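You operate a simulated robot arm through the tools that you are given. There is no shell and no other tool. Be economical: measure what you need, move in short steps, check, and stop when the job is done.

Carry out the task below with a simulated two-armed robot. There is one attempt and no reset: what you move stays moved.

Task
Pick up the small jar with one hand, pass it to the other hand and put it on the top of the long bench. Set down upright: small jar.

Only the result counts: the job must be done as asked and must still hold three seconds after the hand-in. Knocking over, shifting, dropping, spilling or breaking anything else fails it.

Robot
Two 7-joint arms with two-finger grippers on one trunk, on a base that drives. Base frame: it is fixed to the floor where the robot stands at the start and does not move with it; the origin is under the middle of the robot, x ahead of it, y to its left, z up; the surface under the hand at the start is at about z = 86. Lengths are in cm, angles in rad, forces in N, time in s.
The left shoulder is at the start at [8.5, 21.6, 111.7], the right one opposite. With the tool pointing down near the work surface each hand reaches from about 30 to 82 cm from the robot's upright axis, wherever it stands, measured 20 degrees to its own side. Places, roughly: top of the long bench [60, -230, 90]. Payload 3.18 kg a hand.
The TCP of each hand is the grasp point between the finger pads, 3 cm short of the fingertips. In the tool frame z runs along the fingers and y along their closing line. Largest opening 14.4 cm; the body of the gripper starts 10.3 cm behind the TCP.
Orientation is that of the tool frame in the base frame, as a unit quaternion [x, y, z, w]. With the fingers straight down and closing along the base's y, the tool's x points along the base's -x, its y along +y and its z along -z.

Tools
- The arms move only by the tool step_arm. It takes "left_motion", "right_motion" or both (then of equal length, played together; a hand with none holds still); each is a list of rows, each a list of 3 entries, a list of its own where there are three numbers: the gripper command, from -1 (shut) to 1 (fully open), values between in proportion, then the shift along the tool's x, y, z in cm, then the turn, a rotation vector about the tool's x, y, z in degrees. In form: [[claw, [dx, dy, dz], [wx, wy, wz]], ...]. A call has 1 to 8 rows; each row shifts and turns the commanded pose from where the row before left it, along the tool's axes as they then stand. Rows are played at 5 a second. More than 5 cm and 0.15 rad between two rows, or a gripper value outside its range, and nothing of the call is played. Where a pose cannot be reached the arm comes as near as it can. A force on the tool above 40 N (or 10 N above the force at the start of the call, whichever is more), or a blocked arm, ends the call early, and 0.2 s more pass. The fingers move at their own pace and stop on an object; they squeeze with about 29 N. The grip force told is the motor's: it shows also when the fingers shut on nothing. Time passes only in rows, and 0.2 s behind the last, so rows that do not move let the fingers close. It gives the time, the measured TCP pose, the force on the tool (base axes), the opening and the grip force at its end, in the units of the frame above (readings bear some noise), with the torque about the TCP (base axes, N m) and any sound that the robot's microphone picked up, and new pictures: "pictures" is both (left out), scene, wrist or none (wrist: the cameras of the hands that moved).
- Cameras (640 x 400 px; columns grow to the right, rows downward): "scene" is now at [17.66, 3.78, 130.78]; the picture's right is [0.43, -0.90, 0.00], its down [-0.51, -0.24, -0.83] and it looks along [0.74, 0.36, -0.56] (base axes); focal length 214 px, centre (320, 200). "left" rides on the left gripper at [7.7, -1.6, -14.3] in its tool frame; the picture's right is [0.21, 0.98, 0.00], its down [-0.84, 0.18, -0.51] and it looks along [-0.50, 0.11, 0.86] (tool axes); focal length 218 px, centre (320, 200). "right" rides on the right gripper at [7.6, 1.6, -14.3] in its tool frame; the picture's right is [-0.21, 0.98, 0.00], its down [-0.84, -0.18, -0.51] and it looks along [-0.50, -0.11, 0.86] (tool axes); focal length 218 px, centre (320, 200). There is no depth. A picture from a camera that has moved, and an enlarged one, comes with that camera's place and axes in the base frame and with its lens.
- slide_trunk(by): slides the trunk up (or, below 0, down) by that many cm; the arms and the scene camera ride with it, the base frame stays. It gives what a move gives, with no picture.
- base_move(legs): drives the robot by 1 to 6 legs, each [ahead, left, turn to the left] in cm, cm and rad, along the robot's own axes; the way and the turn of a leg run together, so that a leg with both is an arc; at most 150 cm and 3.142 rad a leg. The arms and the cameras ride along, it lands a little off, and it stops where it bumps. It gives what a move gives, and a new picture of the scene camera.
- head_to(pan, tilt): turns the head with the scene camera to pan (to the left, within 1.396 rad either way) and tilt (down, from -0.506 to 1.204), counted from straight ahead of the robot. It gives what a move gives, and a new picture of the scene camera.
- close_up(camera, box): a new picture of the part [left, top, right, bottom] of that camera's present view, enlarged. No time passes.
- job_done(): hands the job in; it is judged then, once.

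Go step by step. Nothing tells you exact positions but the pictures and the camera data: compare them with the known pose of the tool, close in by small moves and look again before you grip or let go. The budget is 120 turns and 260 pictures, counting those below and the enlarged ones. Unless the task says otherwise, let go and move clear before handing in, and close with one line.

The tools are called after "Emit:" as a command line: name --argument value ..., lists and objects as JSON in quotes. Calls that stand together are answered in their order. step_arm: Moves the arms, as the interface text tells. Its arguments: {"type":"object","properties":{"left_motion":{"type":"array","items":{"type":"array"}},"right_motion":{"type":"array","items":{"type":"array"}},"pictures":{"type":"string","enum":["both","scene","wrist","none"]}},"required":[]} The other tools are called the same way: slide_trunk (by) slides the trunk up or down; base_move (legs) drives the base; head_to (pan, tilt) turns the head that bears the scene camera; close_up (camera, box) takes an enlarged picture of a part of a camera's view; job_done () hands the job in.

At the start:

```text
time: 0.0
left_ee_pos: [27.73, 20.07, 119.03]
left_ee_rot: [-0.001, 1.0, -0.001, -0.001]
left_wrist_force: [-0.6, 0.6, 0.4]
left_moment: [0.02, 0.0, 0.0]
left_width: 14.38
left_grip_force: 0.1
right_ee_pos: [33.54, -6.88, 110.63]
right_ee_rot: [0.0, 1.0, 0.0, -0.001]
right_wrist_force: [0.8, -0.4, 0.0]
right_moment: [0.0, -0.02, 0.0]
right_width: 14.42
right_grip_force: 0.0
trunk travel left (down, up): [-20.0, 16.9]
robot x, y, heading: [-0.02, -0.14, -0.002]
head pan, tilt: [0.447, 0.6]
```

scene: 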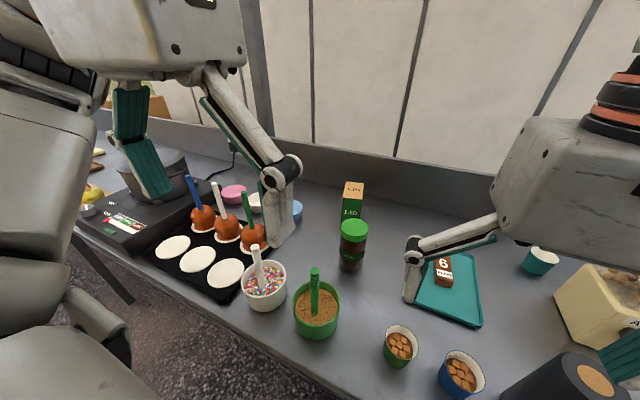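
right: 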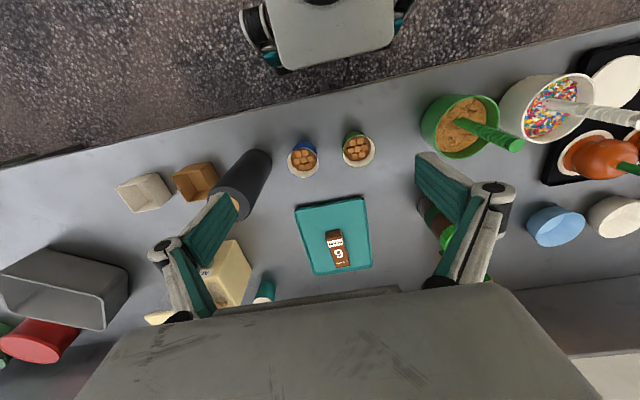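
left: 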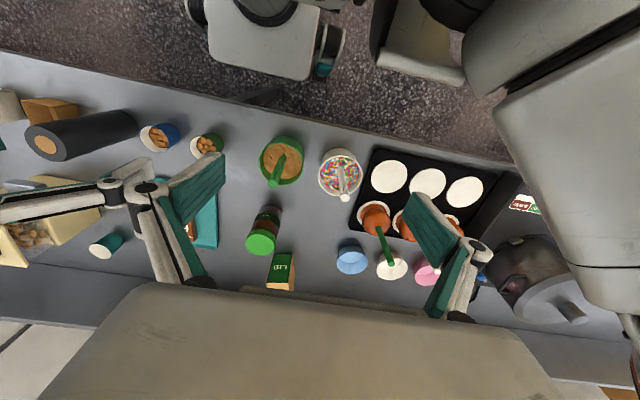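

I see a green-lidded jar at roughly (53, 12) on the work surface, with cups around it. I'll look closer at it, and turn the head toward the long bench.

Emit:
close_up --camera "scene" --box '[270, 160, 430, 300]'

Emit:
close_up --camera "left" --box '[200, 180, 360, 300]'

Emit:
head_to --pan -1.3 --tilt 0.3

```text
2.86 times, centred on (350, 230) of scene
camera zoom: at [17.66, 3.78, 130.78], right [0.43, -0.9, 0.0], down [-0.51, -0.24, -0.83], along [0.74, 0.36, -0.56], focal length 613 px, centre (234, 114)
```

zoom: 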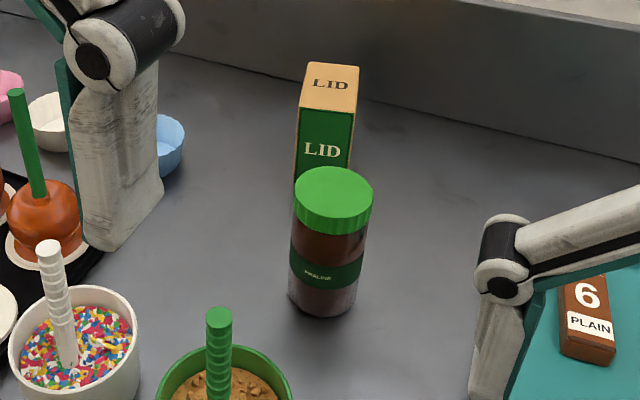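

```text
3.33 times, centred on (280, 240) of left
camera zoom: at [20.23, 18.55, 133.45], right [-0.21, 0.98, 0.0], down [0.84, 0.18, 0.51], along [0.5, 0.1, -0.86], focal length 728 px, centre (453, 67)
```

zoom: 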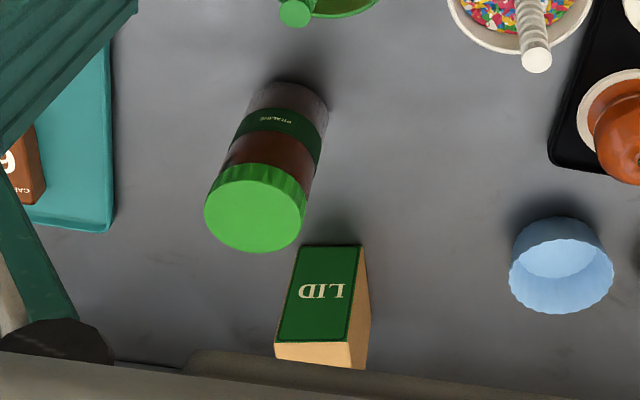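

```text
time: 1.8
left_ee_pos: [27.82, 20.14, 119.17]
left_ee_rot: [-0.001, 1.0, -0.001, -0.001]
left_wrist_force: [0.5, 0.8, -0.5]
left_moment: [0.0, 0.0, -0.01]
left_width: 14.41
left_grip_force: 0.1
right_ee_pos: [33.57, -6.81, 110.71]
right_ee_rot: [0.0, 1.0, 0.0, -0.001]
right_wrist_force: [0.4, 0.5, -0.4]
right_moment: [-0.01, 0.01, 0.01]
right_width: 14.38
right_grip_force: 0.0
trunk travel left (down, up): [-20.0, 16.9]
robot x, y, heading: [0.36, 0.04, 0.0]
head pan, tilt: [-1.3, 0.3]
camera scene: at [12.18, -9.03, 133.52], right [-0.96, -0.27, 0.0], down [-0.08, 0.28, -0.96], along [0.26, -0.92, -0.3], focal length 214 px, centre (320, 200)
```

scene: 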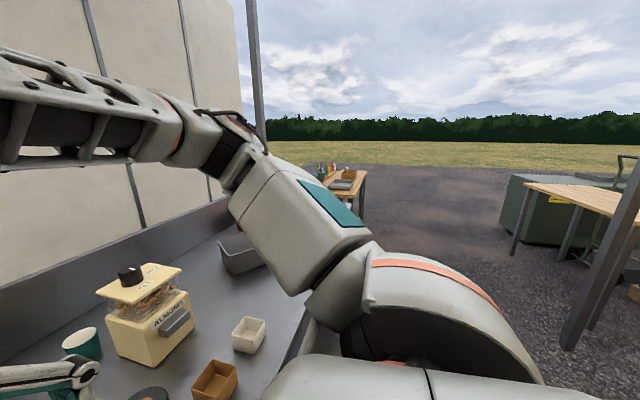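

The jar stands at about (53.3, 12.4), 12 cm tall and 6 cm across. The right side of it is clear, so I'll pick it low with the right hand coming along +y at a slight tilt. The left hand will then take it from above. First I'll move the right hand forward and turn it.

Emit:
step_arm --right_motion '[[1, [-5, 0, -1], [0, 0, 0]], [1, [-5, 0, -1], [0, 0, 0]], [1, [-5, -2, -1], [0, 0, 0]], [1, [-4, -2, 0], [0, 0, 0]], [1, [0, 0, 0], [0, 0, 8]], [1, [0, 0, 0], [0, 0, 8]], [1, [0, 0, 0], [0, 0, 8]], [1, [0, 0, 0], [0, 0, 8]]]' --pictures "none"

Emit:
step_arm --right_motion '[[1, [0, 0, 0], [0, 0, 8]], [1, [0, 0, 0], [0, 0, 8]], [1, [0, 0, 0], [0, 0, 8]], [1, [0, 0, 0], [0, 0, 8]], [1, [0, 0, 0], [0, 0, 8]], [1, [0, 0, 0], [0, 0, 8]], [1, [0, 0, 0], [0, 0, 8]], [1, [0, 0, 0], [0, 0, 2]]]' --pictures "none"

Emit:
head_to --pan 0.1 --tilt 0.7

```text
refused: row 1 steps farther than a row can; nothing moved
```

```text
time: 3.6
left_ee_pos: [27.83, 20.04, 119.15]
left_ee_rot: [-0.001, 1.0, 0.0, -0.001]
left_wrist_force: [0.5, 0.2, 0.2]
left_moment: [0.0, 0.0, -0.01]
left_width: 14.41
left_grip_force: 0.1
right_ee_pos: [33.61, -6.85, 110.59]
right_ee_rot: [0.486, 0.874, -0.001, -0.001]
right_wrist_force: [-0.1, 0.5, -0.3]
right_moment: [-0.02, -0.02, -0.01]
right_width: 14.41
right_grip_force: 0.0
trunk travel left (down, up): [-20.0, 16.9]
robot x, y, heading: [-0.15, 0.25, 0.001]
head pan, tilt: [-1.3, 0.3]
```

```text
time: 5.1
left_ee_pos: [27.69, 20.12, 119.1]
left_ee_rot: [0.0, 1.0, 0.0, -0.001]
left_wrist_force: [0.3, 0.3, -0.4]
left_moment: [0.02, 0.03, -0.02]
left_width: 14.4
left_grip_force: 0.0
right_ee_pos: [33.61, -6.84, 110.58]
right_ee_rot: [0.484, 0.875, -0.001, -0.001]
right_wrist_force: [0.0, 0.2, -0.5]
right_moment: [-0.04, -0.02, 0.02]
right_width: 14.4
right_grip_force: 0.0
trunk travel left (down, up): [-20.0, 16.9]
robot x, y, heading: [-0.12, -0.09, 0.004]
head pan, tilt: [0.099, 0.7]
camera scene: at [18.14, 0.81, 129.91], right [0.1, -1.0, 0.0], down [-0.64, -0.06, -0.77], along [0.76, 0.08, -0.64], focal length 214 px, centre (320, 200)
```

scene: 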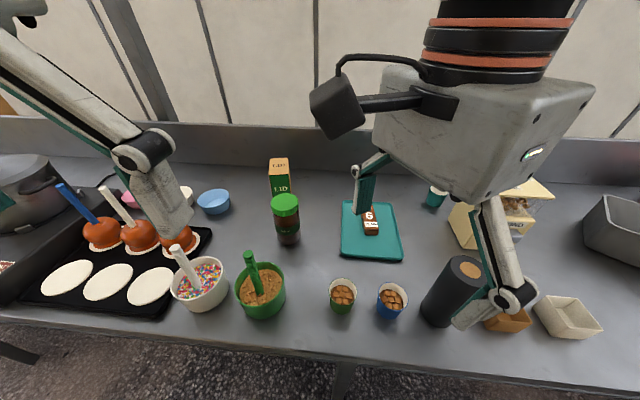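

The right hand is now yawed 58°, and its camera sits on a bracket. I'll finish the turn to 90° and move it forward to x≈53.

Emit:
step_arm --right_motion '[[1, [0, 0, 0], [0, 0, 8]], [1, [0, 0, 0], [0, 0, 8]], [1, [0, 0, 0], [0, 0, 8]], [1, [0, 0, 0], [0, 0, 8]], [1, [-1, 4.8, -1], [0, 0, 0]], [1, [-1, 4.8, -1], [0, 0, 0]], [1, [-1, 4.8, -1], [0, 0, 0]], [1, [-1, 4.8, 0], [0, 0, 0]]]' --pictures "none"

Emit:
step_arm --right_motion '[[1, [-1, 0, 0], [0, 8, 0]], [1, [-1, 0, 0], [0, 8, 0]], [1, [-1, 0, 0], [0, 8, 0]], [1, [-1, 0, 0], [0, 8, 0]], [1, [0, 0, 0], [0, 8, 0]], [1, [0, 0, 0], [0, 8, 0]], [1, [0, 0, 0], [0, 8, 0]], [1, [0, 0, 0], [0, 8, 0]]]' --pictures "both"

```text
time: 6.9
left_ee_pos: [27.95, 20.04, 119.1]
left_ee_rot: [-0.001, 1.0, 0.0, -0.001]
left_wrist_force: [-0.5, -0.3, 0.3]
left_moment: [0.0, 0.06, 0.03]
left_width: 14.43
left_grip_force: 0.1
right_ee_pos: [52.96, -10.7, 113.4]
right_ee_rot: [0.707, 0.707, -0.001, -0.001]
right_wrist_force: [-0.3, -0.2, -0.7]
right_moment: [0.0, 0.03, 0.0]
right_width: 14.38
right_grip_force: 0.1
trunk travel left (down, up): [-20.0, 16.9]
robot x, y, heading: [-0.18, -0.57, 0.002]
head pan, tilt: [0.099, 0.7]
```

```text
time: 8.7
left_ee_pos: [27.76, 20.08, 119.22]
left_ee_rot: [-0.001, 1.0, -0.001, -0.002]
left_wrist_force: [0.4, -0.6, -0.3]
left_moment: [0.01, 0.03, 0.0]
left_width: 14.39
left_grip_force: 0.0
right_ee_pos: [52.73, -14.73, 112.76]
right_ee_rot: [0.599, 0.599, 0.376, -0.376]
right_wrist_force: [0.5, -0.4, -0.2]
right_moment: [0.04, -0.03, 0.0]
right_width: 14.38
right_grip_force: 0.0
trunk travel left (down, up): [-20.0, 16.9]
robot x, y, heading: [-0.11, 0.12, -0.002]
head pan, tilt: [0.099, 0.7]
camera scene: at [18.17, 0.76, 129.9], right [0.1, -1.0, 0.0], down [-0.64, -0.06, -0.76], along [0.76, 0.08, -0.64], focal length 214 px, centre (320, 200)
camera right: at [54.36, -24.29, 125.85], right [0.98, -0.09, -0.19], down [-0.18, -0.82, -0.54], along [-0.11, 0.56, -0.82], focal length 218 px, centre (320, 200)
```

scene: 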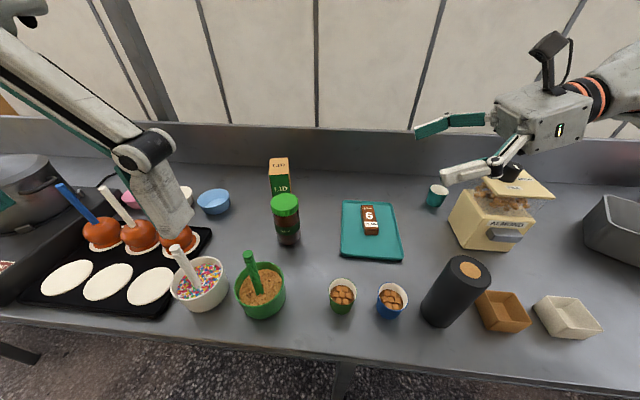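
right: 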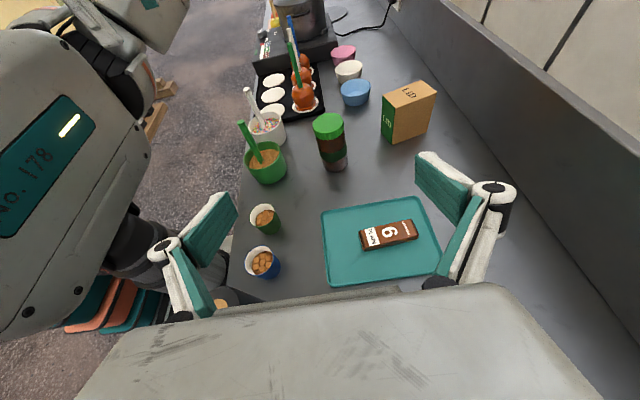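

I can see the jar well and take it to be at (53.8, 12.5), spanning z 86 to 98. I'll bring the right hand to a standoff just right of it, with the fingers partly open, going over and then down.

Emit:
step_arm --right_motion '[[0.6, [1.75, 0.35, 4.3], [0, 4, 0]], [0.5, [1.75, 0.35, 4.3], [0, 0, 0]], [0.5, [1.75, 0.35, 4.3], [0, 0, 0]], [0.5, [-4.15, 0, 1.68], [0, 0, 0]], [0.5, [-4.15, 0, 1.68], [0, 0, 0]], [0.5, [-4.15, 0, 1.68], [0, 0, 0]]]'

```text
time: 10.1
left_ee_pos: [27.87, 19.97, 119.11]
left_ee_rot: [-0.001, 1.0, -0.001, -0.001]
left_wrist_force: [-0.4, 0.2, 0.0]
left_moment: [0.02, 0.0, 0.01]
left_width: 14.39
left_grip_force: 0.1
right_ee_pos: [53.76, -0.47, 98.87]
right_ee_rot: [0.587, 0.586, 0.395, -0.396]
right_wrist_force: [0.4, -0.4, 0.4]
right_moment: [0.03, 0.01, 0.06]
right_width: 10.8
right_grip_force: 0.0
trunk travel left (down, up): [-20.0, 16.9]
robot x, y, heading: [-0.2, 0.18, 0.002]
head pan, tilt: [0.099, 0.7]
camera scene: at [18.19, 0.76, 129.9], right [0.1, -1.0, 0.0], down [-0.64, -0.06, -0.76], along [0.76, 0.08, -0.64], focal length 214 px, centre (320, 200)
camera right: at [55.34, -10.95, 111.2], right [0.98, -0.08, -0.2], down [-0.18, -0.79, -0.59], along [-0.11, 0.61, -0.78], focal length 218 px, centre (320, 200)
```

scene: 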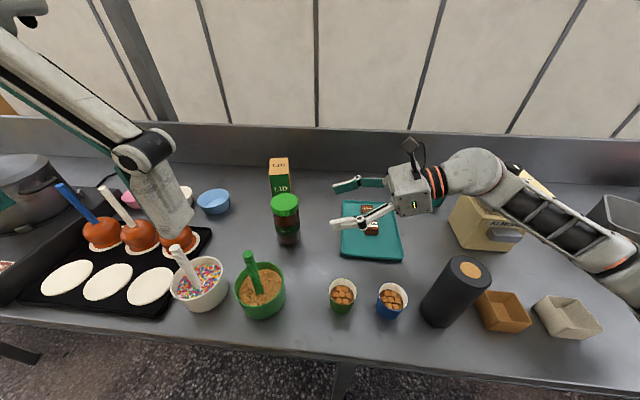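
right: 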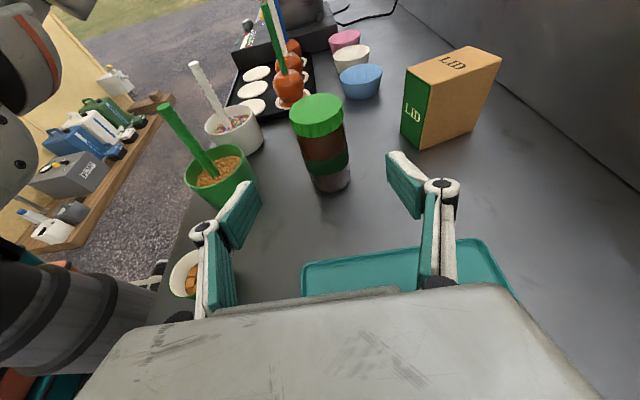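

The standoff looks right and the jar is centred between the fingers. Before going lower I'll check that the forearm and elbow clear the things on the right.

Emit:
head_to --pan -0.6 --tilt 0.8

```text
time: 11.2
left_ee_pos: [27.8, 20.13, 119.23]
left_ee_rot: [0.0, 1.0, -0.001, -0.001]
left_wrist_force: [0.2, 0.2, 0.3]
left_moment: [0.0, 0.0, -0.02]
left_width: 14.41
left_grip_force: 0.0
right_ee_pos: [53.65, -0.52, 98.97]
right_ee_rot: [0.586, 0.587, 0.394, -0.396]
right_wrist_force: [1.4, -0.3, 0.3]
right_moment: [0.03, -0.03, 0.0]
right_width: 10.82
right_grip_force: 0.2
trunk travel left (down, up): [-20.0, 16.9]
robot x, y, heading: [0.15, -0.08, 0.001]
head pan, tilt: [-0.6, 0.799]
camera scene: at [16.34, -4.58, 129.09], right [-0.56, -0.83, 0.0], down [-0.59, 0.4, -0.7], along [0.58, -0.39, -0.72], focal length 214 px, centre (320, 200)
```

scene: 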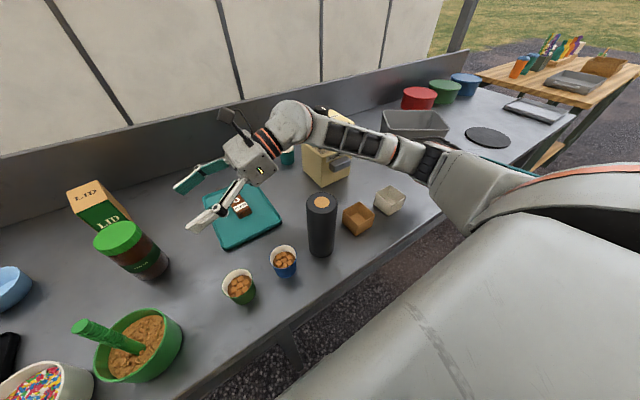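

The forearm stays above the items for now, but the black cylinder near (37, -18) reaches z≈103. I'll go in stages and watch it.

Emit:
step_arm --right_motion '[[0.5, [0, 0, 4], [0, 0, 0]], [0.5, [-2, 0, 3], [0, 0, 0]]]'

```text
time: 11.8
left_ee_pos: [27.67, 20.08, 119.18]
left_ee_rot: [-0.001, 1.0, -0.002, 0.0]
left_wrist_force: [0.8, -0.1, -0.3]
left_moment: [0.02, 0.02, -0.03]
left_width: 14.39
left_grip_force: 0.1
right_ee_pos: [53.8, 5.0, 94.74]
right_ee_rot: [0.585, 0.587, 0.395, -0.397]
right_wrist_force: [-0.3, 0.5, 0.2]
right_moment: [0.01, -0.03, -0.01]
right_width: 10.8
right_grip_force: 0.1
trunk travel left (down, up): [-20.0, 16.9]
robot x, y, heading: [-0.37, -0.24, -0.002]
head pan, tilt: [-0.6, 0.799]
camera scene: at [16.31, -4.59, 129.11], right [-0.57, -0.82, 0.0], down [-0.59, 0.41, -0.7], along [0.58, -0.39, -0.72], focal length 214 px, centre (320, 200)
camera right: at [55.38, -5.3, 107.05], right [0.98, -0.08, -0.19], down [-0.18, -0.79, -0.59], along [-0.11, 0.61, -0.78], focal length 218 px, centre (320, 200)
```

scene: 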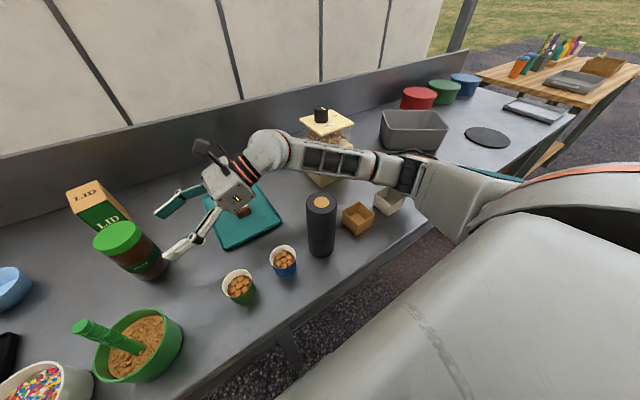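
right: 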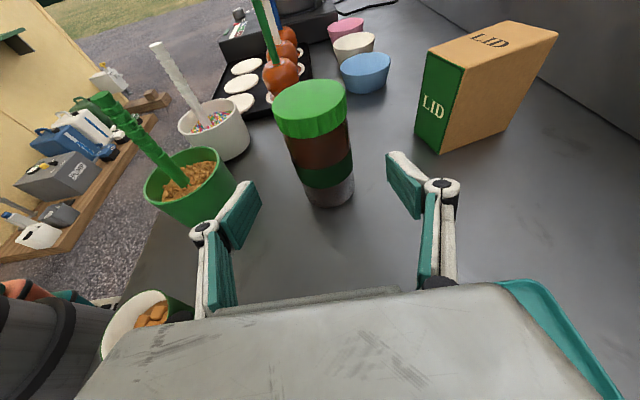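

The jar is between the fingers with the forearm a few cm behind the cylinder. I'll yaw the hand a little so that the wrist and forearm move away from the cylinder, then look again.

Emit:
step_arm --right_motion '[[0.5, [0, 1, 0], [6.95, 0, -2.8]], [0.5, [0, 0.9, 0], [6.95, 0, -2.8]], [0.5, [-1.9, 0, 0.4], [0, 0, 0]]]'

```text
time: 12.6
left_ee_pos: [27.16, 20.41, 119.29]
left_ee_rot: [0.0, 1.0, -0.002, 0.002]
left_wrist_force: [0.2, -0.4, 0.0]
left_moment: [0.05, 0.0, -0.04]
left_width: 14.39
left_grip_force: 0.1
right_ee_pos: [55.36, 5.2, 93.14]
right_ee_rot: [0.501, 0.662, 0.34, -0.442]
right_wrist_force: [0.6, 0.6, 0.0]
right_moment: [-0.02, 0.02, 0.0]
right_width: 10.82
right_grip_force: 0.0
trunk travel left (down, up): [-20.0, 16.9]
robot x, y, heading: [-0.22, 0.59, -0.005]
head pan, tilt: [-0.6, 0.799]
camera scene: at [15.75, -4.22, 129.24], right [-0.56, -0.83, 0.0], down [-0.59, 0.4, -0.7], along [0.58, -0.4, -0.71], focal length 214 px, centre (320, 200)
camera right: at [59.41, -4.29, 105.59], right [0.97, 0.18, -0.19], down [0.04, -0.81, -0.59], along [-0.26, 0.56, -0.79], focal length 218 px, centre (320, 200)
```

scene: 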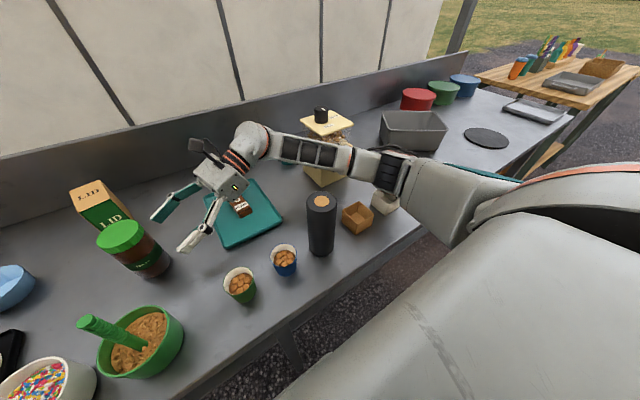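
right: 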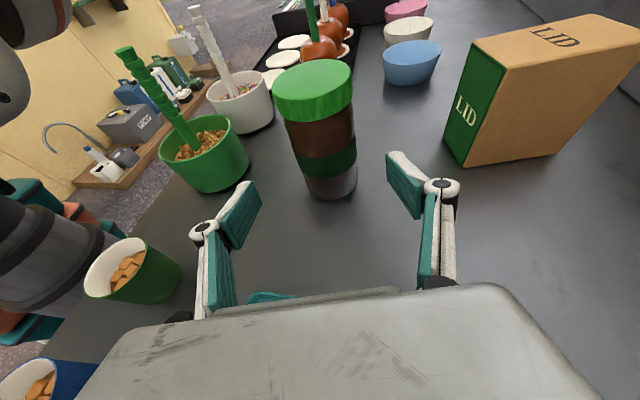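

The yaw widened the gap to the cylinder. I'll go in along the fingers to the jar.

Emit:
step_arm --right_motion '[[0.5, [-0.2, 0.2, 4], [0, 0, 0]], [0.5, [-0.2, 0.2, 3.8], [0, 0, 0]]]'

```text
time: 13.2
left_ee_pos: [27.31, 20.07, 119.39]
left_ee_rot: [-0.001, 1.0, -0.002, 0.003]
left_wrist_force: [-0.1, 0.6, -0.7]
left_moment: [0.01, -0.02, 0.01]
left_width: 14.42
left_grip_force: 0.1
right_ee_pos: [54.26, 11.76, 90.13]
right_ee_rot: [0.504, 0.66, 0.342, -0.439]
right_wrist_force: [0.5, 0.3, -0.5]
right_moment: [0.01, -0.03, 0.02]
right_width: 10.81
right_grip_force: 0.2
trunk travel left (down, up): [-20.0, 16.9]
robot x, y, heading: [0.32, 0.03, 0.003]
head pan, tilt: [-0.6, 0.799]
camera scene: at [15.86, -4.4, 129.28], right [-0.57, -0.83, 0.0], down [-0.59, 0.4, -0.7], along [0.58, -0.4, -0.71], focal length 214 px, centre (320, 200)
camera right: at [58.41, 2.18, 102.41], right [0.97, 0.18, -0.18], down [0.03, -0.81, -0.59], along [-0.25, 0.56, -0.79], focal length 218 px, centre (320, 200)
```

scene: 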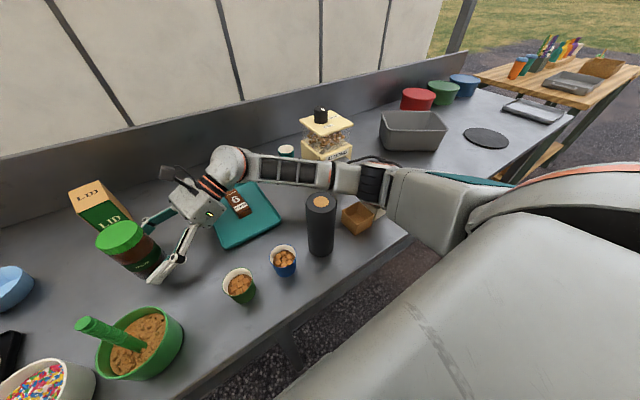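
right: 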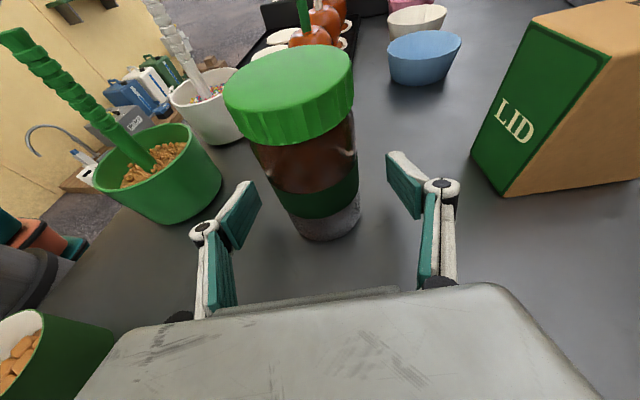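

The jar axis is right at the grasp point, so I'll close the right hand.

Emit:
step_arm --right_motion '[[-0.2, [0, 0, 0], [0, 0, 0]], [-1, [0, 0, 0], [0, 0, 0]], [-1, [0, 0, 0], [0, 0, 0]], [-1, [0, 0, 0], [0, 0, 0]]]' --pictures "wrist"

```text
time: 14.2
left_ee_pos: [27.38, 20.43, 119.13]
left_ee_rot: [0.0, 1.0, -0.003, 0.002]
left_wrist_force: [-0.2, 0.2, -0.5]
left_moment: [-0.01, 0.0, 0.02]
left_width: 14.39
left_grip_force: 0.0
right_ee_pos: [54.19, 12.01, 89.99]
right_ee_rot: [0.504, 0.66, 0.342, -0.44]
right_wrist_force: [1.3, 0.2, 2.4]
right_moment: [0.01, 0.12, 0.03]
right_width: 5.93
right_grip_force: 29.4
trunk travel left (down, up): [-20.0, 16.9]
robot x, y, heading: [-0.44, 0.21, -0.003]
head pan, tilt: [-0.6, 0.799]
camera right: at [58.33, 2.43, 102.33], right [0.97, 0.18, -0.19], down [0.04, -0.81, -0.59], along [-0.25, 0.56, -0.79], focal length 218 px, centre (320, 200)
```

right: 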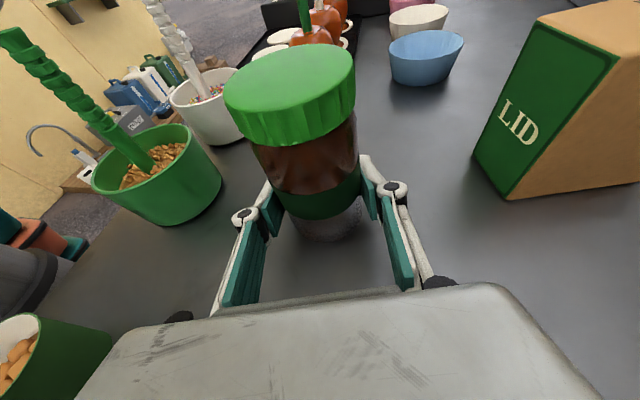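

The jar is gripped at 5.9 cm width. I'll lift it straight up 13 cm.

Emit:
step_arm --right_motion '[[-1, [1.85, 0, -0.75], [0, 0, 0]], [-1, [4, 0, -1.62], [0, 0, 0]], [-1, [4, 0, -1.62], [0, 0, 0]], [-1, [2.2, 0, -0.9], [0, 0, 0]], [-1, [0, 0, 0], [0, 0, 0]]]' --pictures "none"

Emit:
head_to --pan 0.25 --tilt 0.55

```text
time: 15.4
left_ee_pos: [27.75, 20.18, 119.13]
left_ee_rot: [-0.001, 1.0, -0.001, -0.001]
left_wrist_force: [0.4, -0.3, 0.2]
left_moment: [0.0, -0.01, 0.0]
left_width: 14.41
left_grip_force: 0.1
right_ee_pos: [54.14, 11.52, 102.08]
right_ee_rot: [0.506, 0.657, 0.339, -0.444]
right_wrist_force: [0.3, 0.1, -4.1]
right_moment: [-0.05, -0.01, -0.01]
right_width: 5.92
right_grip_force: 29.8
trunk travel left (down, up): [-20.0, 16.9]
robot x, y, heading: [0.15, 0.08, -0.0]
head pan, tilt: [-0.6, 0.799]
```

```text
time: 16.5
left_ee_pos: [27.76, 20.13, 119.04]
left_ee_rot: [0.0, 1.0, -0.001, -0.001]
left_wrist_force: [-1.2, 0.7, -0.3]
left_moment: [0.01, 0.0, -0.05]
left_width: 14.38
left_grip_force: 0.1
right_ee_pos: [54.15, 11.5, 102.21]
right_ee_rot: [0.505, 0.657, 0.34, -0.444]
right_wrist_force: [-0.3, -0.1, -5.2]
right_moment: [-0.03, 0.02, 0.03]
right_width: 5.92
right_grip_force: 28.9
trunk travel left (down, up): [-20.0, 16.9]
robot x, y, heading: [-0.1, -0.08, 0.004]
head pan, tilt: [0.25, 0.55]
camera scene: at [18.42, 2.19, 131.22], right [0.25, -0.97, 0.0], down [-0.51, -0.13, -0.85], along [0.83, 0.21, -0.52], focal length 214 px, centre (320, 200)
```

scene: 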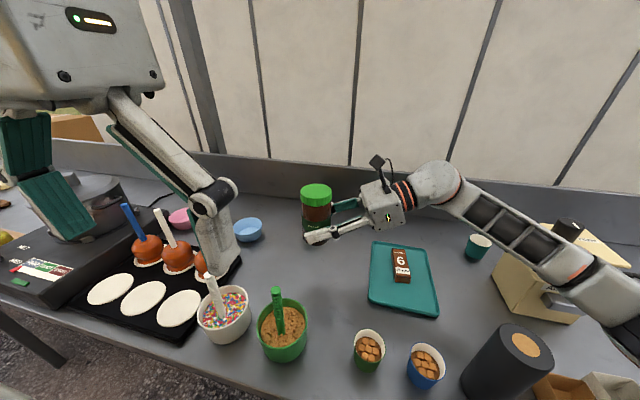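

The jar is held upright, with its axis at about (54.2, 12.1) and its top at z≈110.6. I'll bring the left hand in from the robot's side, tilted 30° and closing along y, to clear the right hand's camera. I'll stop at a standoff first.

Emit:
step_arm --left_motion '[[0.6, [0, 0, 0], [0, -7.5, 0]], [0.4, [0, 0, 0], [0, -7.5, 0]], [0.35, [0, 0, 0], [0, -7.5, 0]], [0.35, [0, 0, 0], [0, -7.5, 0]], [0.35, [-3.16, -1.6, 2.68], [0, 0, 0]], [0.35, [-3.16, -1.6, 2.68], [0, 0, 0]], [0.35, [-3.16, -1.6, 2.68], [0, 0, 0]], [0.35, [-3.16, -1.6, 2.68], [0, 0, 0]]]'

```text
time: 18.3
left_ee_pos: [44.08, 13.81, 115.89]
left_ee_rot: [0.0, 0.966, -0.001, 0.258]
left_wrist_force: [0.2, 0.7, -0.1]
left_moment: [0.03, 0.02, 0.01]
left_width: 9.7
left_grip_force: 0.1
right_ee_pos: [54.26, 11.45, 102.19]
right_ee_rot: [0.506, 0.656, 0.341, -0.444]
right_wrist_force: [0.1, -0.1, -3.3]
right_moment: [-0.01, 0.0, 0.04]
right_width: 5.87
right_grip_force: 28.9
trunk travel left (down, up): [-20.0, 16.9]
robot x, y, heading: [-0.04, -0.09, 0.004]
head pan, tilt: [0.25, 0.55]
camera scene: at [18.49, 2.14, 131.2], right [0.25, -0.97, 0.0], down [-0.51, -0.13, -0.85], along [0.83, 0.21, -0.52], focal length 214 px, centre (320, 200)
camera left: at [30.47, 12.3, 124.5], right [-0.18, 0.98, -0.11], down [0.48, 0.18, 0.86], along [0.86, 0.11, -0.5], focal length 218 px, centre (320, 200)
```

scene: 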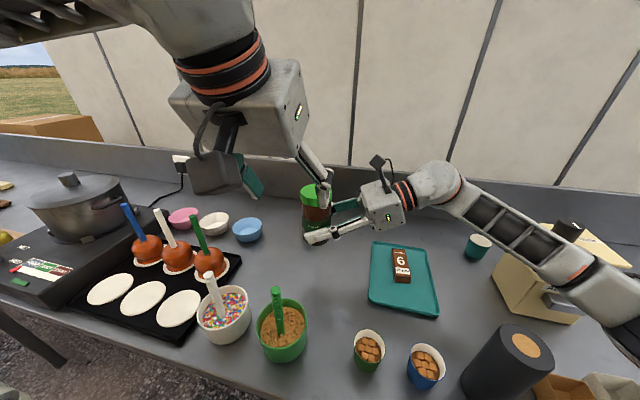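
left: 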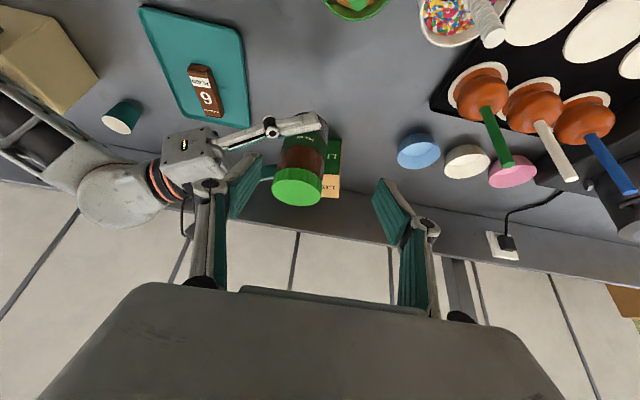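

The left hand is near the standoff. I'll line up sideways, go part of the way along the fingers, then check.

Emit:
step_arm --left_motion '[[0.35, [-3.1, -1.5, 2], [0, 0, 0]], [0.35, [0, 0, 4], [0, 0, 0]]]'

Emit:
close_up --camera "scene" --box '[240, 120, 440, 260]'

```text
time: 18.9
left_ee_pos: [49.83, 12.3, 112.05]
left_ee_rot: [-0.001, 0.966, -0.002, 0.257]
left_wrist_force: [0.0, -0.7, -0.5]
left_moment: [-0.02, 0.0, -0.05]
left_width: 9.73
left_grip_force: 0.1
right_ee_pos: [54.25, 11.59, 102.02]
right_ee_rot: [0.505, 0.657, 0.34, -0.445]
right_wrist_force: [-0.7, 0.2, -3.8]
right_moment: [-0.01, -0.01, -0.03]
right_width: 5.89
right_grip_force: 29.2
trunk travel left (down, up): [-20.0, 16.9]
robot x, y, heading: [0.16, 0.12, 0.005]
head pan, tilt: [0.25, 0.55]
camera scene: at [18.49, 2.28, 131.19], right [0.25, -0.97, 0.0], down [-0.51, -0.13, -0.85], along [0.83, 0.21, -0.52], focal length 214 px, centre (320, 200)
camera left: at [36.21, 10.71, 120.8], right [-0.18, 0.98, -0.11], down [0.48, 0.18, 0.86], along [0.86, 0.11, -0.5], focal length 218 px, centre (320, 200)
```

scene: 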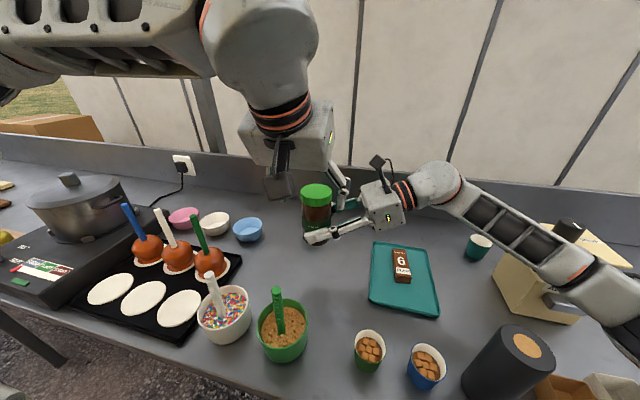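
left: 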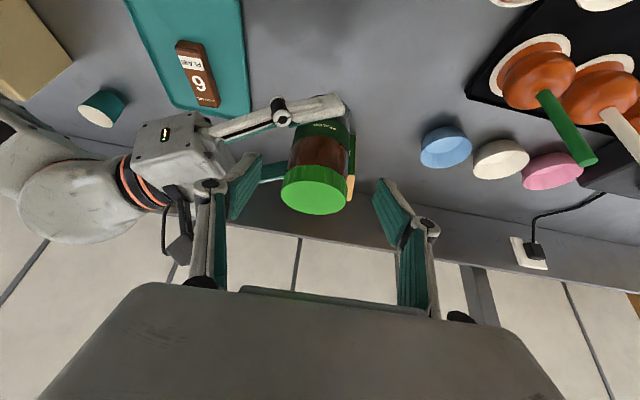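

```text
2.86 times, centred on (340, 190) of scene
camera zoom: at [18.49, 2.28, 131.19], right [0.25, -0.97, 0.0], down [-0.51, -0.13, -0.85], along [0.83, 0.21, -0.52], focal length 613 px, centre (263, 229)
```

zoom: 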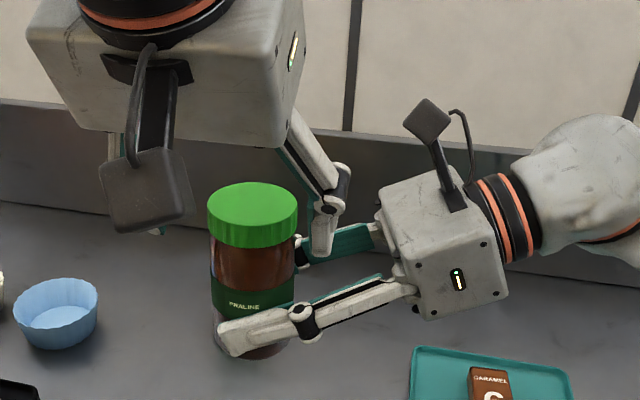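

The lid is centred between the left fingers. I'll advance 4 cm more and check the clearance to the right fingers.

Emit:
step_arm --left_motion '[[0.3, [0, 0, 2.5], [0, 0, 0]], [0.25, [0, 0, 2], [0, 0, 0]]]' --pictures "wrist"

Emit:
close_up --camera "scene" --box '[240, 120, 440, 260]'

```text
time: 19.5
left_ee_pos: [52.01, 12.13, 108.53]
left_ee_rot: [-0.001, 0.966, -0.001, 0.258]
left_wrist_force: [0.7, 0.1, 0.2]
left_moment: [-0.02, 0.01, 0.0]
left_width: 8.98
left_grip_force: 0.1
right_ee_pos: [54.06, 11.52, 102.23]
right_ee_rot: [0.505, 0.657, 0.34, -0.444]
right_wrist_force: [-0.4, -0.8, -4.8]
right_moment: [-0.01, -0.02, -0.01]
right_width: 5.91
right_grip_force: 29.0
trunk travel left (down, up): [-20.0, 16.9]
robot x, y, heading: [-0.13, 0.1, 0.001]
head pan, tilt: [0.25, 0.55]
camera left: at [38.39, 10.7, 117.21], right [-0.18, 0.98, -0.11], down [0.48, 0.18, 0.86], along [0.86, 0.11, -0.5], focal length 218 px, centre (320, 200)
```

left: 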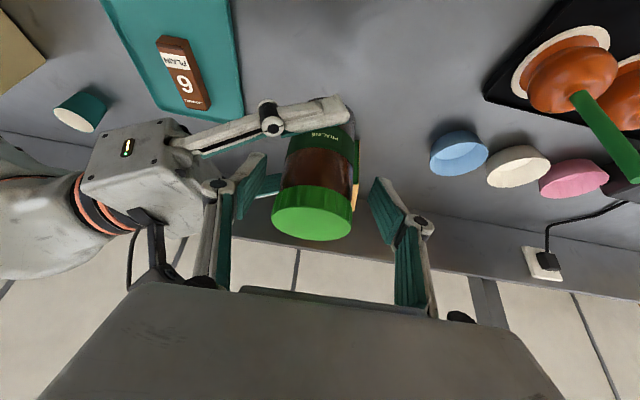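

```text
2.86 times, centred on (340, 190) of scene
camera zoom: at [18.41, 2.18, 131.22], right [0.25, -0.97, 0.0], down [-0.51, -0.13, -0.85], along [0.83, 0.21, -0.52], focal length 613 px, centre (263, 229)
```

zoom: 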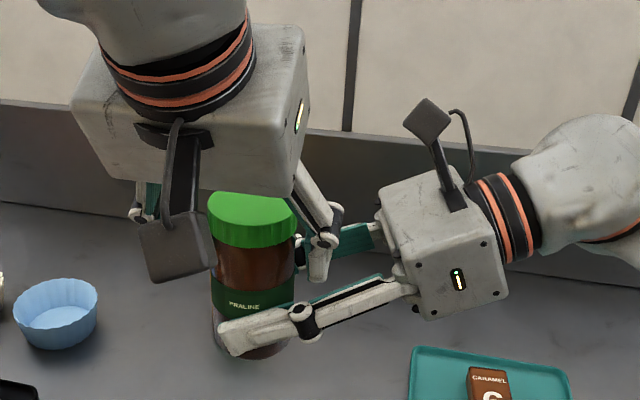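

Clearances look fine, with the left finger going between the two right fingers. I'll advance the last 3.6 cm and look before gripping.

Emit:
step_arm --left_motion '[[0.25, [0, 0, 2], [0, 0, 0]], [0.25, [0, 0, 1.6], [0, 0, 0]]]' --pictures "wrist"

Emit:
close_up --camera "scene" --box '[240, 120, 440, 260]'

Emit:
close_up --camera "right" --box '[180, 20, 460, 300]'

```text
time: 20.1
left_ee_pos: [53.96, 12.04, 105.49]
left_ee_rot: [0.0, 0.966, -0.001, 0.258]
left_wrist_force: [-0.1, -0.2, 0.0]
left_moment: [-0.01, -0.02, 0.01]
left_width: 8.98
left_grip_force: 0.1
right_ee_pos: [54.21, 11.55, 102.14]
right_ee_rot: [0.505, 0.658, 0.339, -0.444]
right_wrist_force: [0.4, -0.4, -3.5]
right_moment: [-0.03, 0.0, 0.0]
right_width: 5.93
right_grip_force: 28.8
trunk travel left (down, up): [-20.0, 16.9]
robot x, y, heading: [-0.2, -0.18, 0.002]
head pan, tilt: [0.25, 0.55]
camera left: at [40.29, 10.6, 114.12], right [-0.18, 0.98, -0.11], down [0.48, 0.18, 0.86], along [0.86, 0.11, -0.5], focal length 218 px, centre (320, 200)
```

left: 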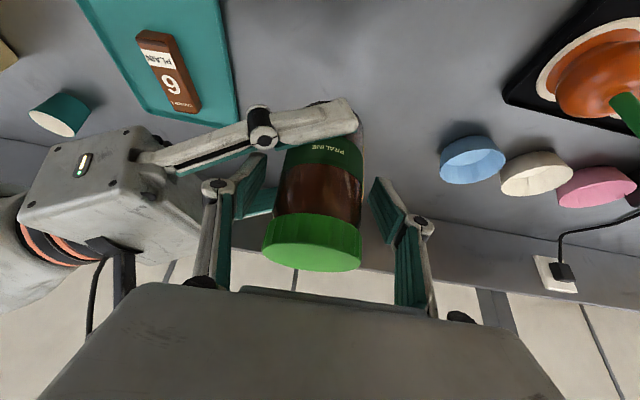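

```text
2.86 times, centred on (340, 190) of scene
camera zoom: at [18.43, 2.2, 131.22], right [0.25, -0.97, 0.0], down [-0.51, -0.13, -0.85], along [0.83, 0.21, -0.52], focal length 613 px, centre (263, 229)
```

zoom: 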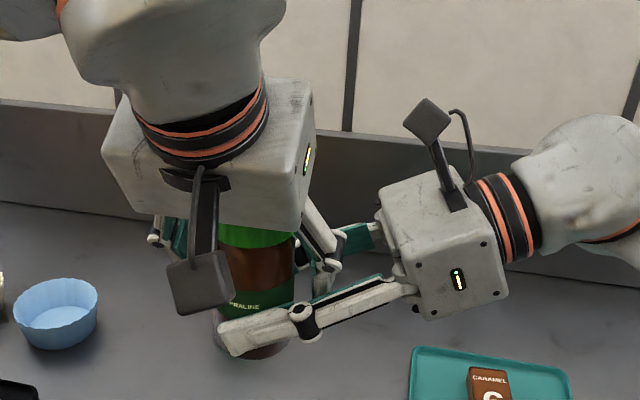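

```text
1.43 times, centred on (320, 160) of right
camera zoom: at [58.44, 1.91, 114.54], right [0.96, 0.18, -0.2], down [0.03, -0.81, -0.59], along [-0.26, 0.56, -0.78], focal length 312 px, centre (320, 257)
```

zoom: 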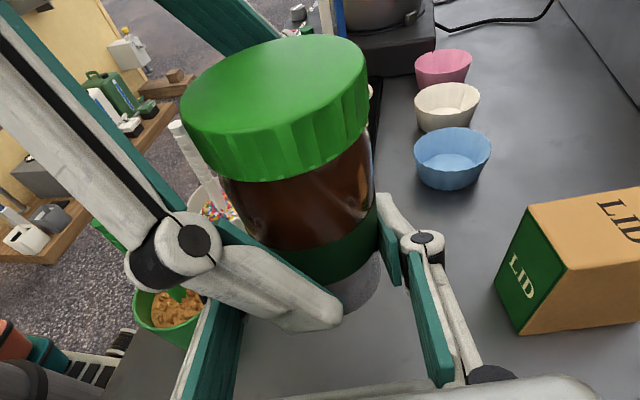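

The left fingers straddle the jar body just below the lid with clearance, so I'll close the left hand.

Emit:
step_arm --left_motion '[[0, [0, 0, 0], [0, 0, 0]], [-0.3, [0, 0, 0], [0, 0, 0]], [-1, [0, 0, 0], [0, 0, 0]], [-1, [0, 0, 0], [0, 0, 0]]]' --pictures "wrist"

Emit:
close_up --camera "right" --box '[180, 20, 460, 300]'

```text
time: 21.1
left_ee_pos: [53.89, 12.14, 105.47]
left_ee_rot: [-0.001, 0.966, 0.0, 0.258]
left_wrist_force: [-0.4, 1.5, -0.4]
left_moment: [-0.08, -0.14, -0.38]
left_width: 6.08
left_grip_force: 29.1
right_ee_pos: [54.16, 11.49, 102.28]
right_ee_rot: [0.505, 0.657, 0.34, -0.445]
right_wrist_force: [-1.0, -0.8, -2.6]
right_moment: [0.07, 0.15, 0.38]
right_width: 5.9
right_grip_force: 29.2
trunk travel left (down, up): [-20.0, 16.9]
robot x, y, heading: [-0.02, 0.02, 0.0]
head pan, tilt: [0.25, 0.55]
camera left: at [40.26, 10.59, 114.15], right [-0.18, 0.98, -0.11], down [0.48, 0.18, 0.86], along [0.86, 0.11, -0.5], focal length 218 px, centre (320, 200)
```

left: 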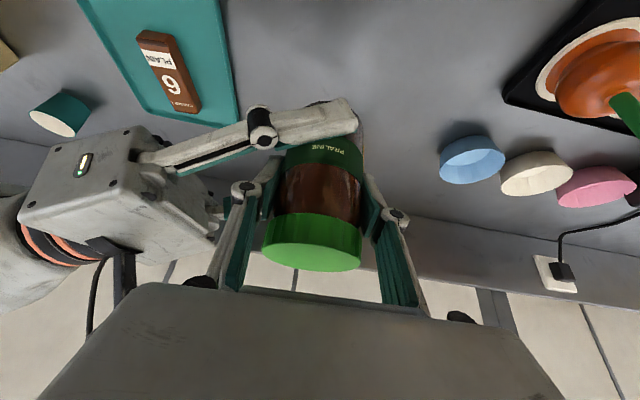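

```text
1.43 times, centred on (320, 160) of right
camera zoom: at [58.42, 1.9, 114.56], right [0.96, 0.18, -0.2], down [0.03, -0.81, -0.59], along [-0.26, 0.56, -0.78], focal length 312 px, centre (320, 257)
```

zoom: 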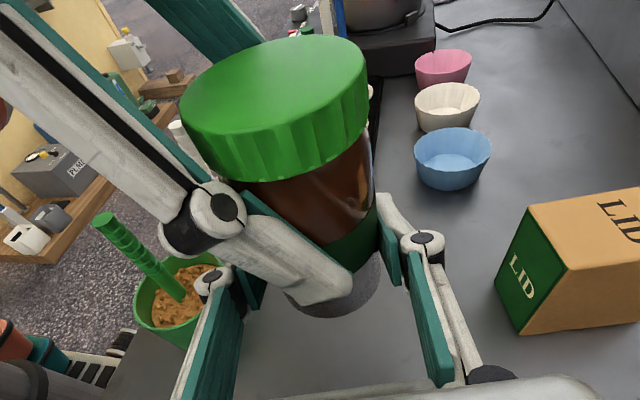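

Both hands hold the jar. I'll open the right hand and check that the jar stays in the left.

Emit:
step_arm --right_motion '[[0, [0, 0, 0], [0, 0, 0]], [0.4, [0, 0, 0], [0, 0, 0]], [0.4, [0, 0, 0], [0, 0, 0]]]' --pictures "wrist"

```text
time: 21.9
left_ee_pos: [54.03, 12.12, 105.5]
left_ee_rot: [0.0, 0.966, 0.0, 0.258]
left_wrist_force: [-0.1, -0.1, 0.8]
left_moment: [0.0, 0.0, -0.01]
left_width: 6.07
left_grip_force: 28.8
right_ee_pos: [54.16, 11.61, 102.08]
right_ee_rot: [0.505, 0.657, 0.34, -0.444]
right_wrist_force: [0.6, -0.8, -0.5]
right_moment: [-0.03, 0.01, 0.0]
right_width: 10.07
right_grip_force: 0.0
trunk travel left (down, up): [-20.0, 16.9]
robot x, y, heading: [0.15, 0.05, 0.006]
head pan, tilt: [0.25, 0.55]
camera right: at [58.43, 1.91, 114.57], right [0.96, 0.18, -0.2], down [0.03, -0.81, -0.59], along [-0.26, 0.56, -0.78], focal length 218 px, centre (320, 200)
```

right: 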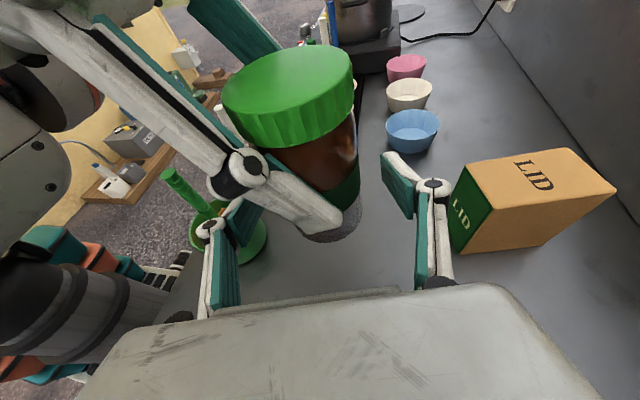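

The jar stays in the left hand. I'll withdraw the right hand along its own axis and look.

Emit:
step_arm --right_motion '[[0.4, [0, 0, -3], [0, 0, 0]], [0.4, [0, 0, -4], [0, 0, 0]], [0.4, [0, 0, -4], [0, 0, 0]], [0.4, [0, 0, -4], [0, 0, 0]]]' --pictures "both"

```text
time: 22.9
left_ee_pos: [53.89, 11.99, 105.43]
left_ee_rot: [-0.002, 0.966, 0.0, 0.258]
left_wrist_force: [-0.7, -0.4, 0.3]
left_moment: [0.03, -0.01, 0.01]
left_width: 6.06
left_grip_force: 28.9
right_ee_pos: [58.0, -1.54, 107.94]
right_ee_rot: [0.504, 0.658, 0.339, -0.445]
right_wrist_force: [0.1, 0.2, -0.2]
right_moment: [-0.01, 0.03, 0.0]
right_width: 10.08
right_grip_force: 0.1
trunk travel left (down, up): [-20.0, 16.9]
robot x, y, heading: [-0.15, -0.1, 0.004]
head pan, tilt: [0.25, 0.55]
camera scene: at [18.39, 2.13, 131.23], right [0.25, -0.97, 0.0], down [-0.51, -0.13, -0.85], along [0.83, 0.21, -0.52], focal length 214 px, centre (320, 200)
camera right: at [62.33, -11.12, 120.34], right [0.96, 0.18, -0.2], down [0.03, -0.81, -0.59], along [-0.26, 0.57, -0.78], focal length 218 px, centre (320, 200)
```

scene: 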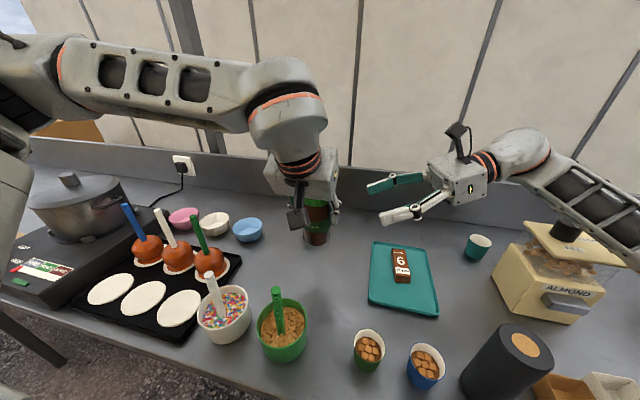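
right: 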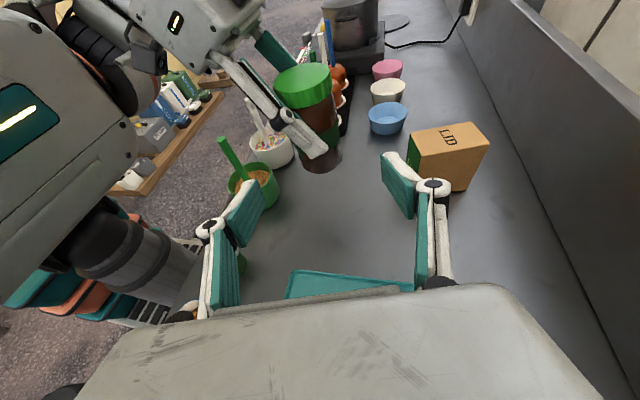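

The handover worked and the jar is solely in the left hand. Now I'll lift both arms and draw them in for driving.

Emit:
step_arm --left_motion '[[-1, [-2.2, 0, -3.9], [0, 0, 0]], [-1, [-2.2, 0, -3.9], [0, 0, 0]], [-1, [-2.2, 0, -3.9], [0, 0, 0]], [-1, [3.7, 0, -2.15], [0, 0, 0]], [-1, [3.7, 0, -2.15], [0, 0, 0]], [-1, [3.7, 0, -2.15], [0, 0, 0]], [-1, [3.7, 0, -2.15], [0, 0, 0]], [-1, [0, 0, 0], [0, 0, 0]]]' --right_motion '[[0, [4.5, 0, -1.9], [0, 0, 0]], [0, [4.5, 0, -1.9], [0, 0, 0]], [0, [0, 0, 0], [0, -8, 0]], [0, [0, 0, 0], [0, -8, 0]], [0, [0, 0, 0], [0, -8, 0]], [0, [0, 0, 0], [0, -8, 0]], [0, [0, 0, 0], [0, -8, 0]], [0, [0, 0, 0], [0, -8, 0]]]' --pictures "scene"

```text
time: 24.7
left_ee_pos: [36.75, 12.33, 118.74]
left_ee_rot: [-0.005, 0.967, -0.002, 0.254]
left_wrist_force: [0.3, 0.2, -3.2]
left_moment: [-0.03, -0.02, 0.0]
left_width: 6.09
left_grip_force: 28.7
right_ee_pos: [57.91, -1.78, 117.63]
right_ee_rot: [0.6, 0.781, 0.104, -0.138]
right_wrist_force: [-0.2, -0.5, 0.5]
right_moment: [-0.05, -0.03, 0.01]
right_width: 7.19
right_grip_force: 0.1
trunk travel left (down, up): [-20.0, 16.9]
robot x, y, heading: [-0.22, -0.24, -0.001]
head pan, tilt: [0.25, 0.55]
camera scene: at [18.4, 2.84, 131.95], right [0.3, -0.95, 0.0], down [-0.43, -0.14, -0.89], along [0.85, 0.27, -0.45], focal length 214 px, centre (320, 200)
```

scene: 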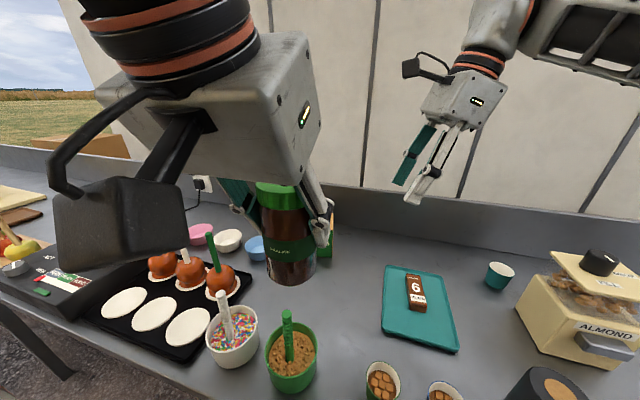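

The scene camera shifted slightly, so the left hand may be pressing near the head. I'll move the left hand outward and bring the right hand back too.

Emit:
step_arm --left_motion '[[-1, [-1, 4, 0], [0, 0, 0]], [-1, [-1, 4, 0], [0, 0, 0]], [-1, [0, 2, 0], [0, 0, 0]], [-1, [0, 0, 0], [0, 0, 0]], [-1, [0, 0, 0], [0, 0, 0]], [-1, [0, 0, 0], [0, 0, 0]], [-1, [0, 0, 0], [0, 0, 0]]]' --right_motion '[[0, [0, 0, 0], [0, -8, 0]], [0, [0, 0, 0], [0, -8, 0]], [0, [0, -4.5, 0], [0, 0, 0]], [0, [0, -4.5, 0], [0, 0, 0]], [0, [-2, -4.2, 0], [0, 0, 0]], [0, [-2, -4.2, 0], [0, 0, 0]], [0, [-4.5, 0, 0], [0, 0, 0]]]' --pictures "scene"

```text
time: 26.3
left_ee_pos: [38.36, 21.92, 119.75]
left_ee_rot: [-0.001, 0.966, 0.001, 0.258]
left_wrist_force: [0.2, -1.1, -3.1]
left_moment: [0.04, 0.02, 0.03]
left_width: 6.1
left_grip_force: 29.2
right_ee_pos: [43.77, -14.98, 117.18]
right_ee_rot: [0.609, 0.792, 0.02, -0.029]
right_wrist_force: [0.4, -0.6, 0.4]
right_moment: [0.03, 0.02, 0.02]
right_width: 7.17
right_grip_force: 0.1
trunk travel left (down, up): [-20.0, 16.9]
robot x, y, heading: [0.24, -0.11, -0.002]
head pan, tilt: [0.25, 0.55]
camera scene: at [18.5, 2.01, 131.2], right [0.25, -0.97, 0.0], down [-0.51, -0.13, -0.85], along [0.83, 0.21, -0.52], focal length 214 px, centre (320, 200)
```

scene: 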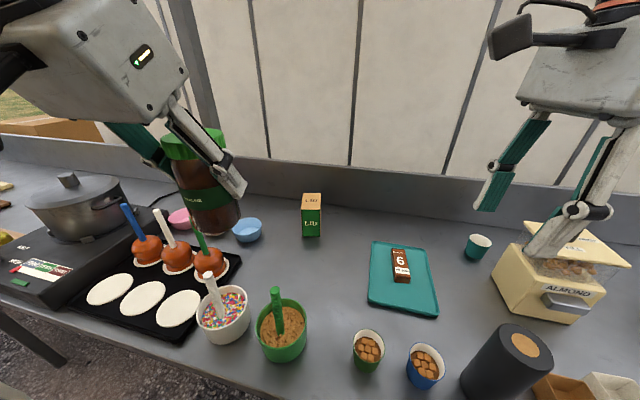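

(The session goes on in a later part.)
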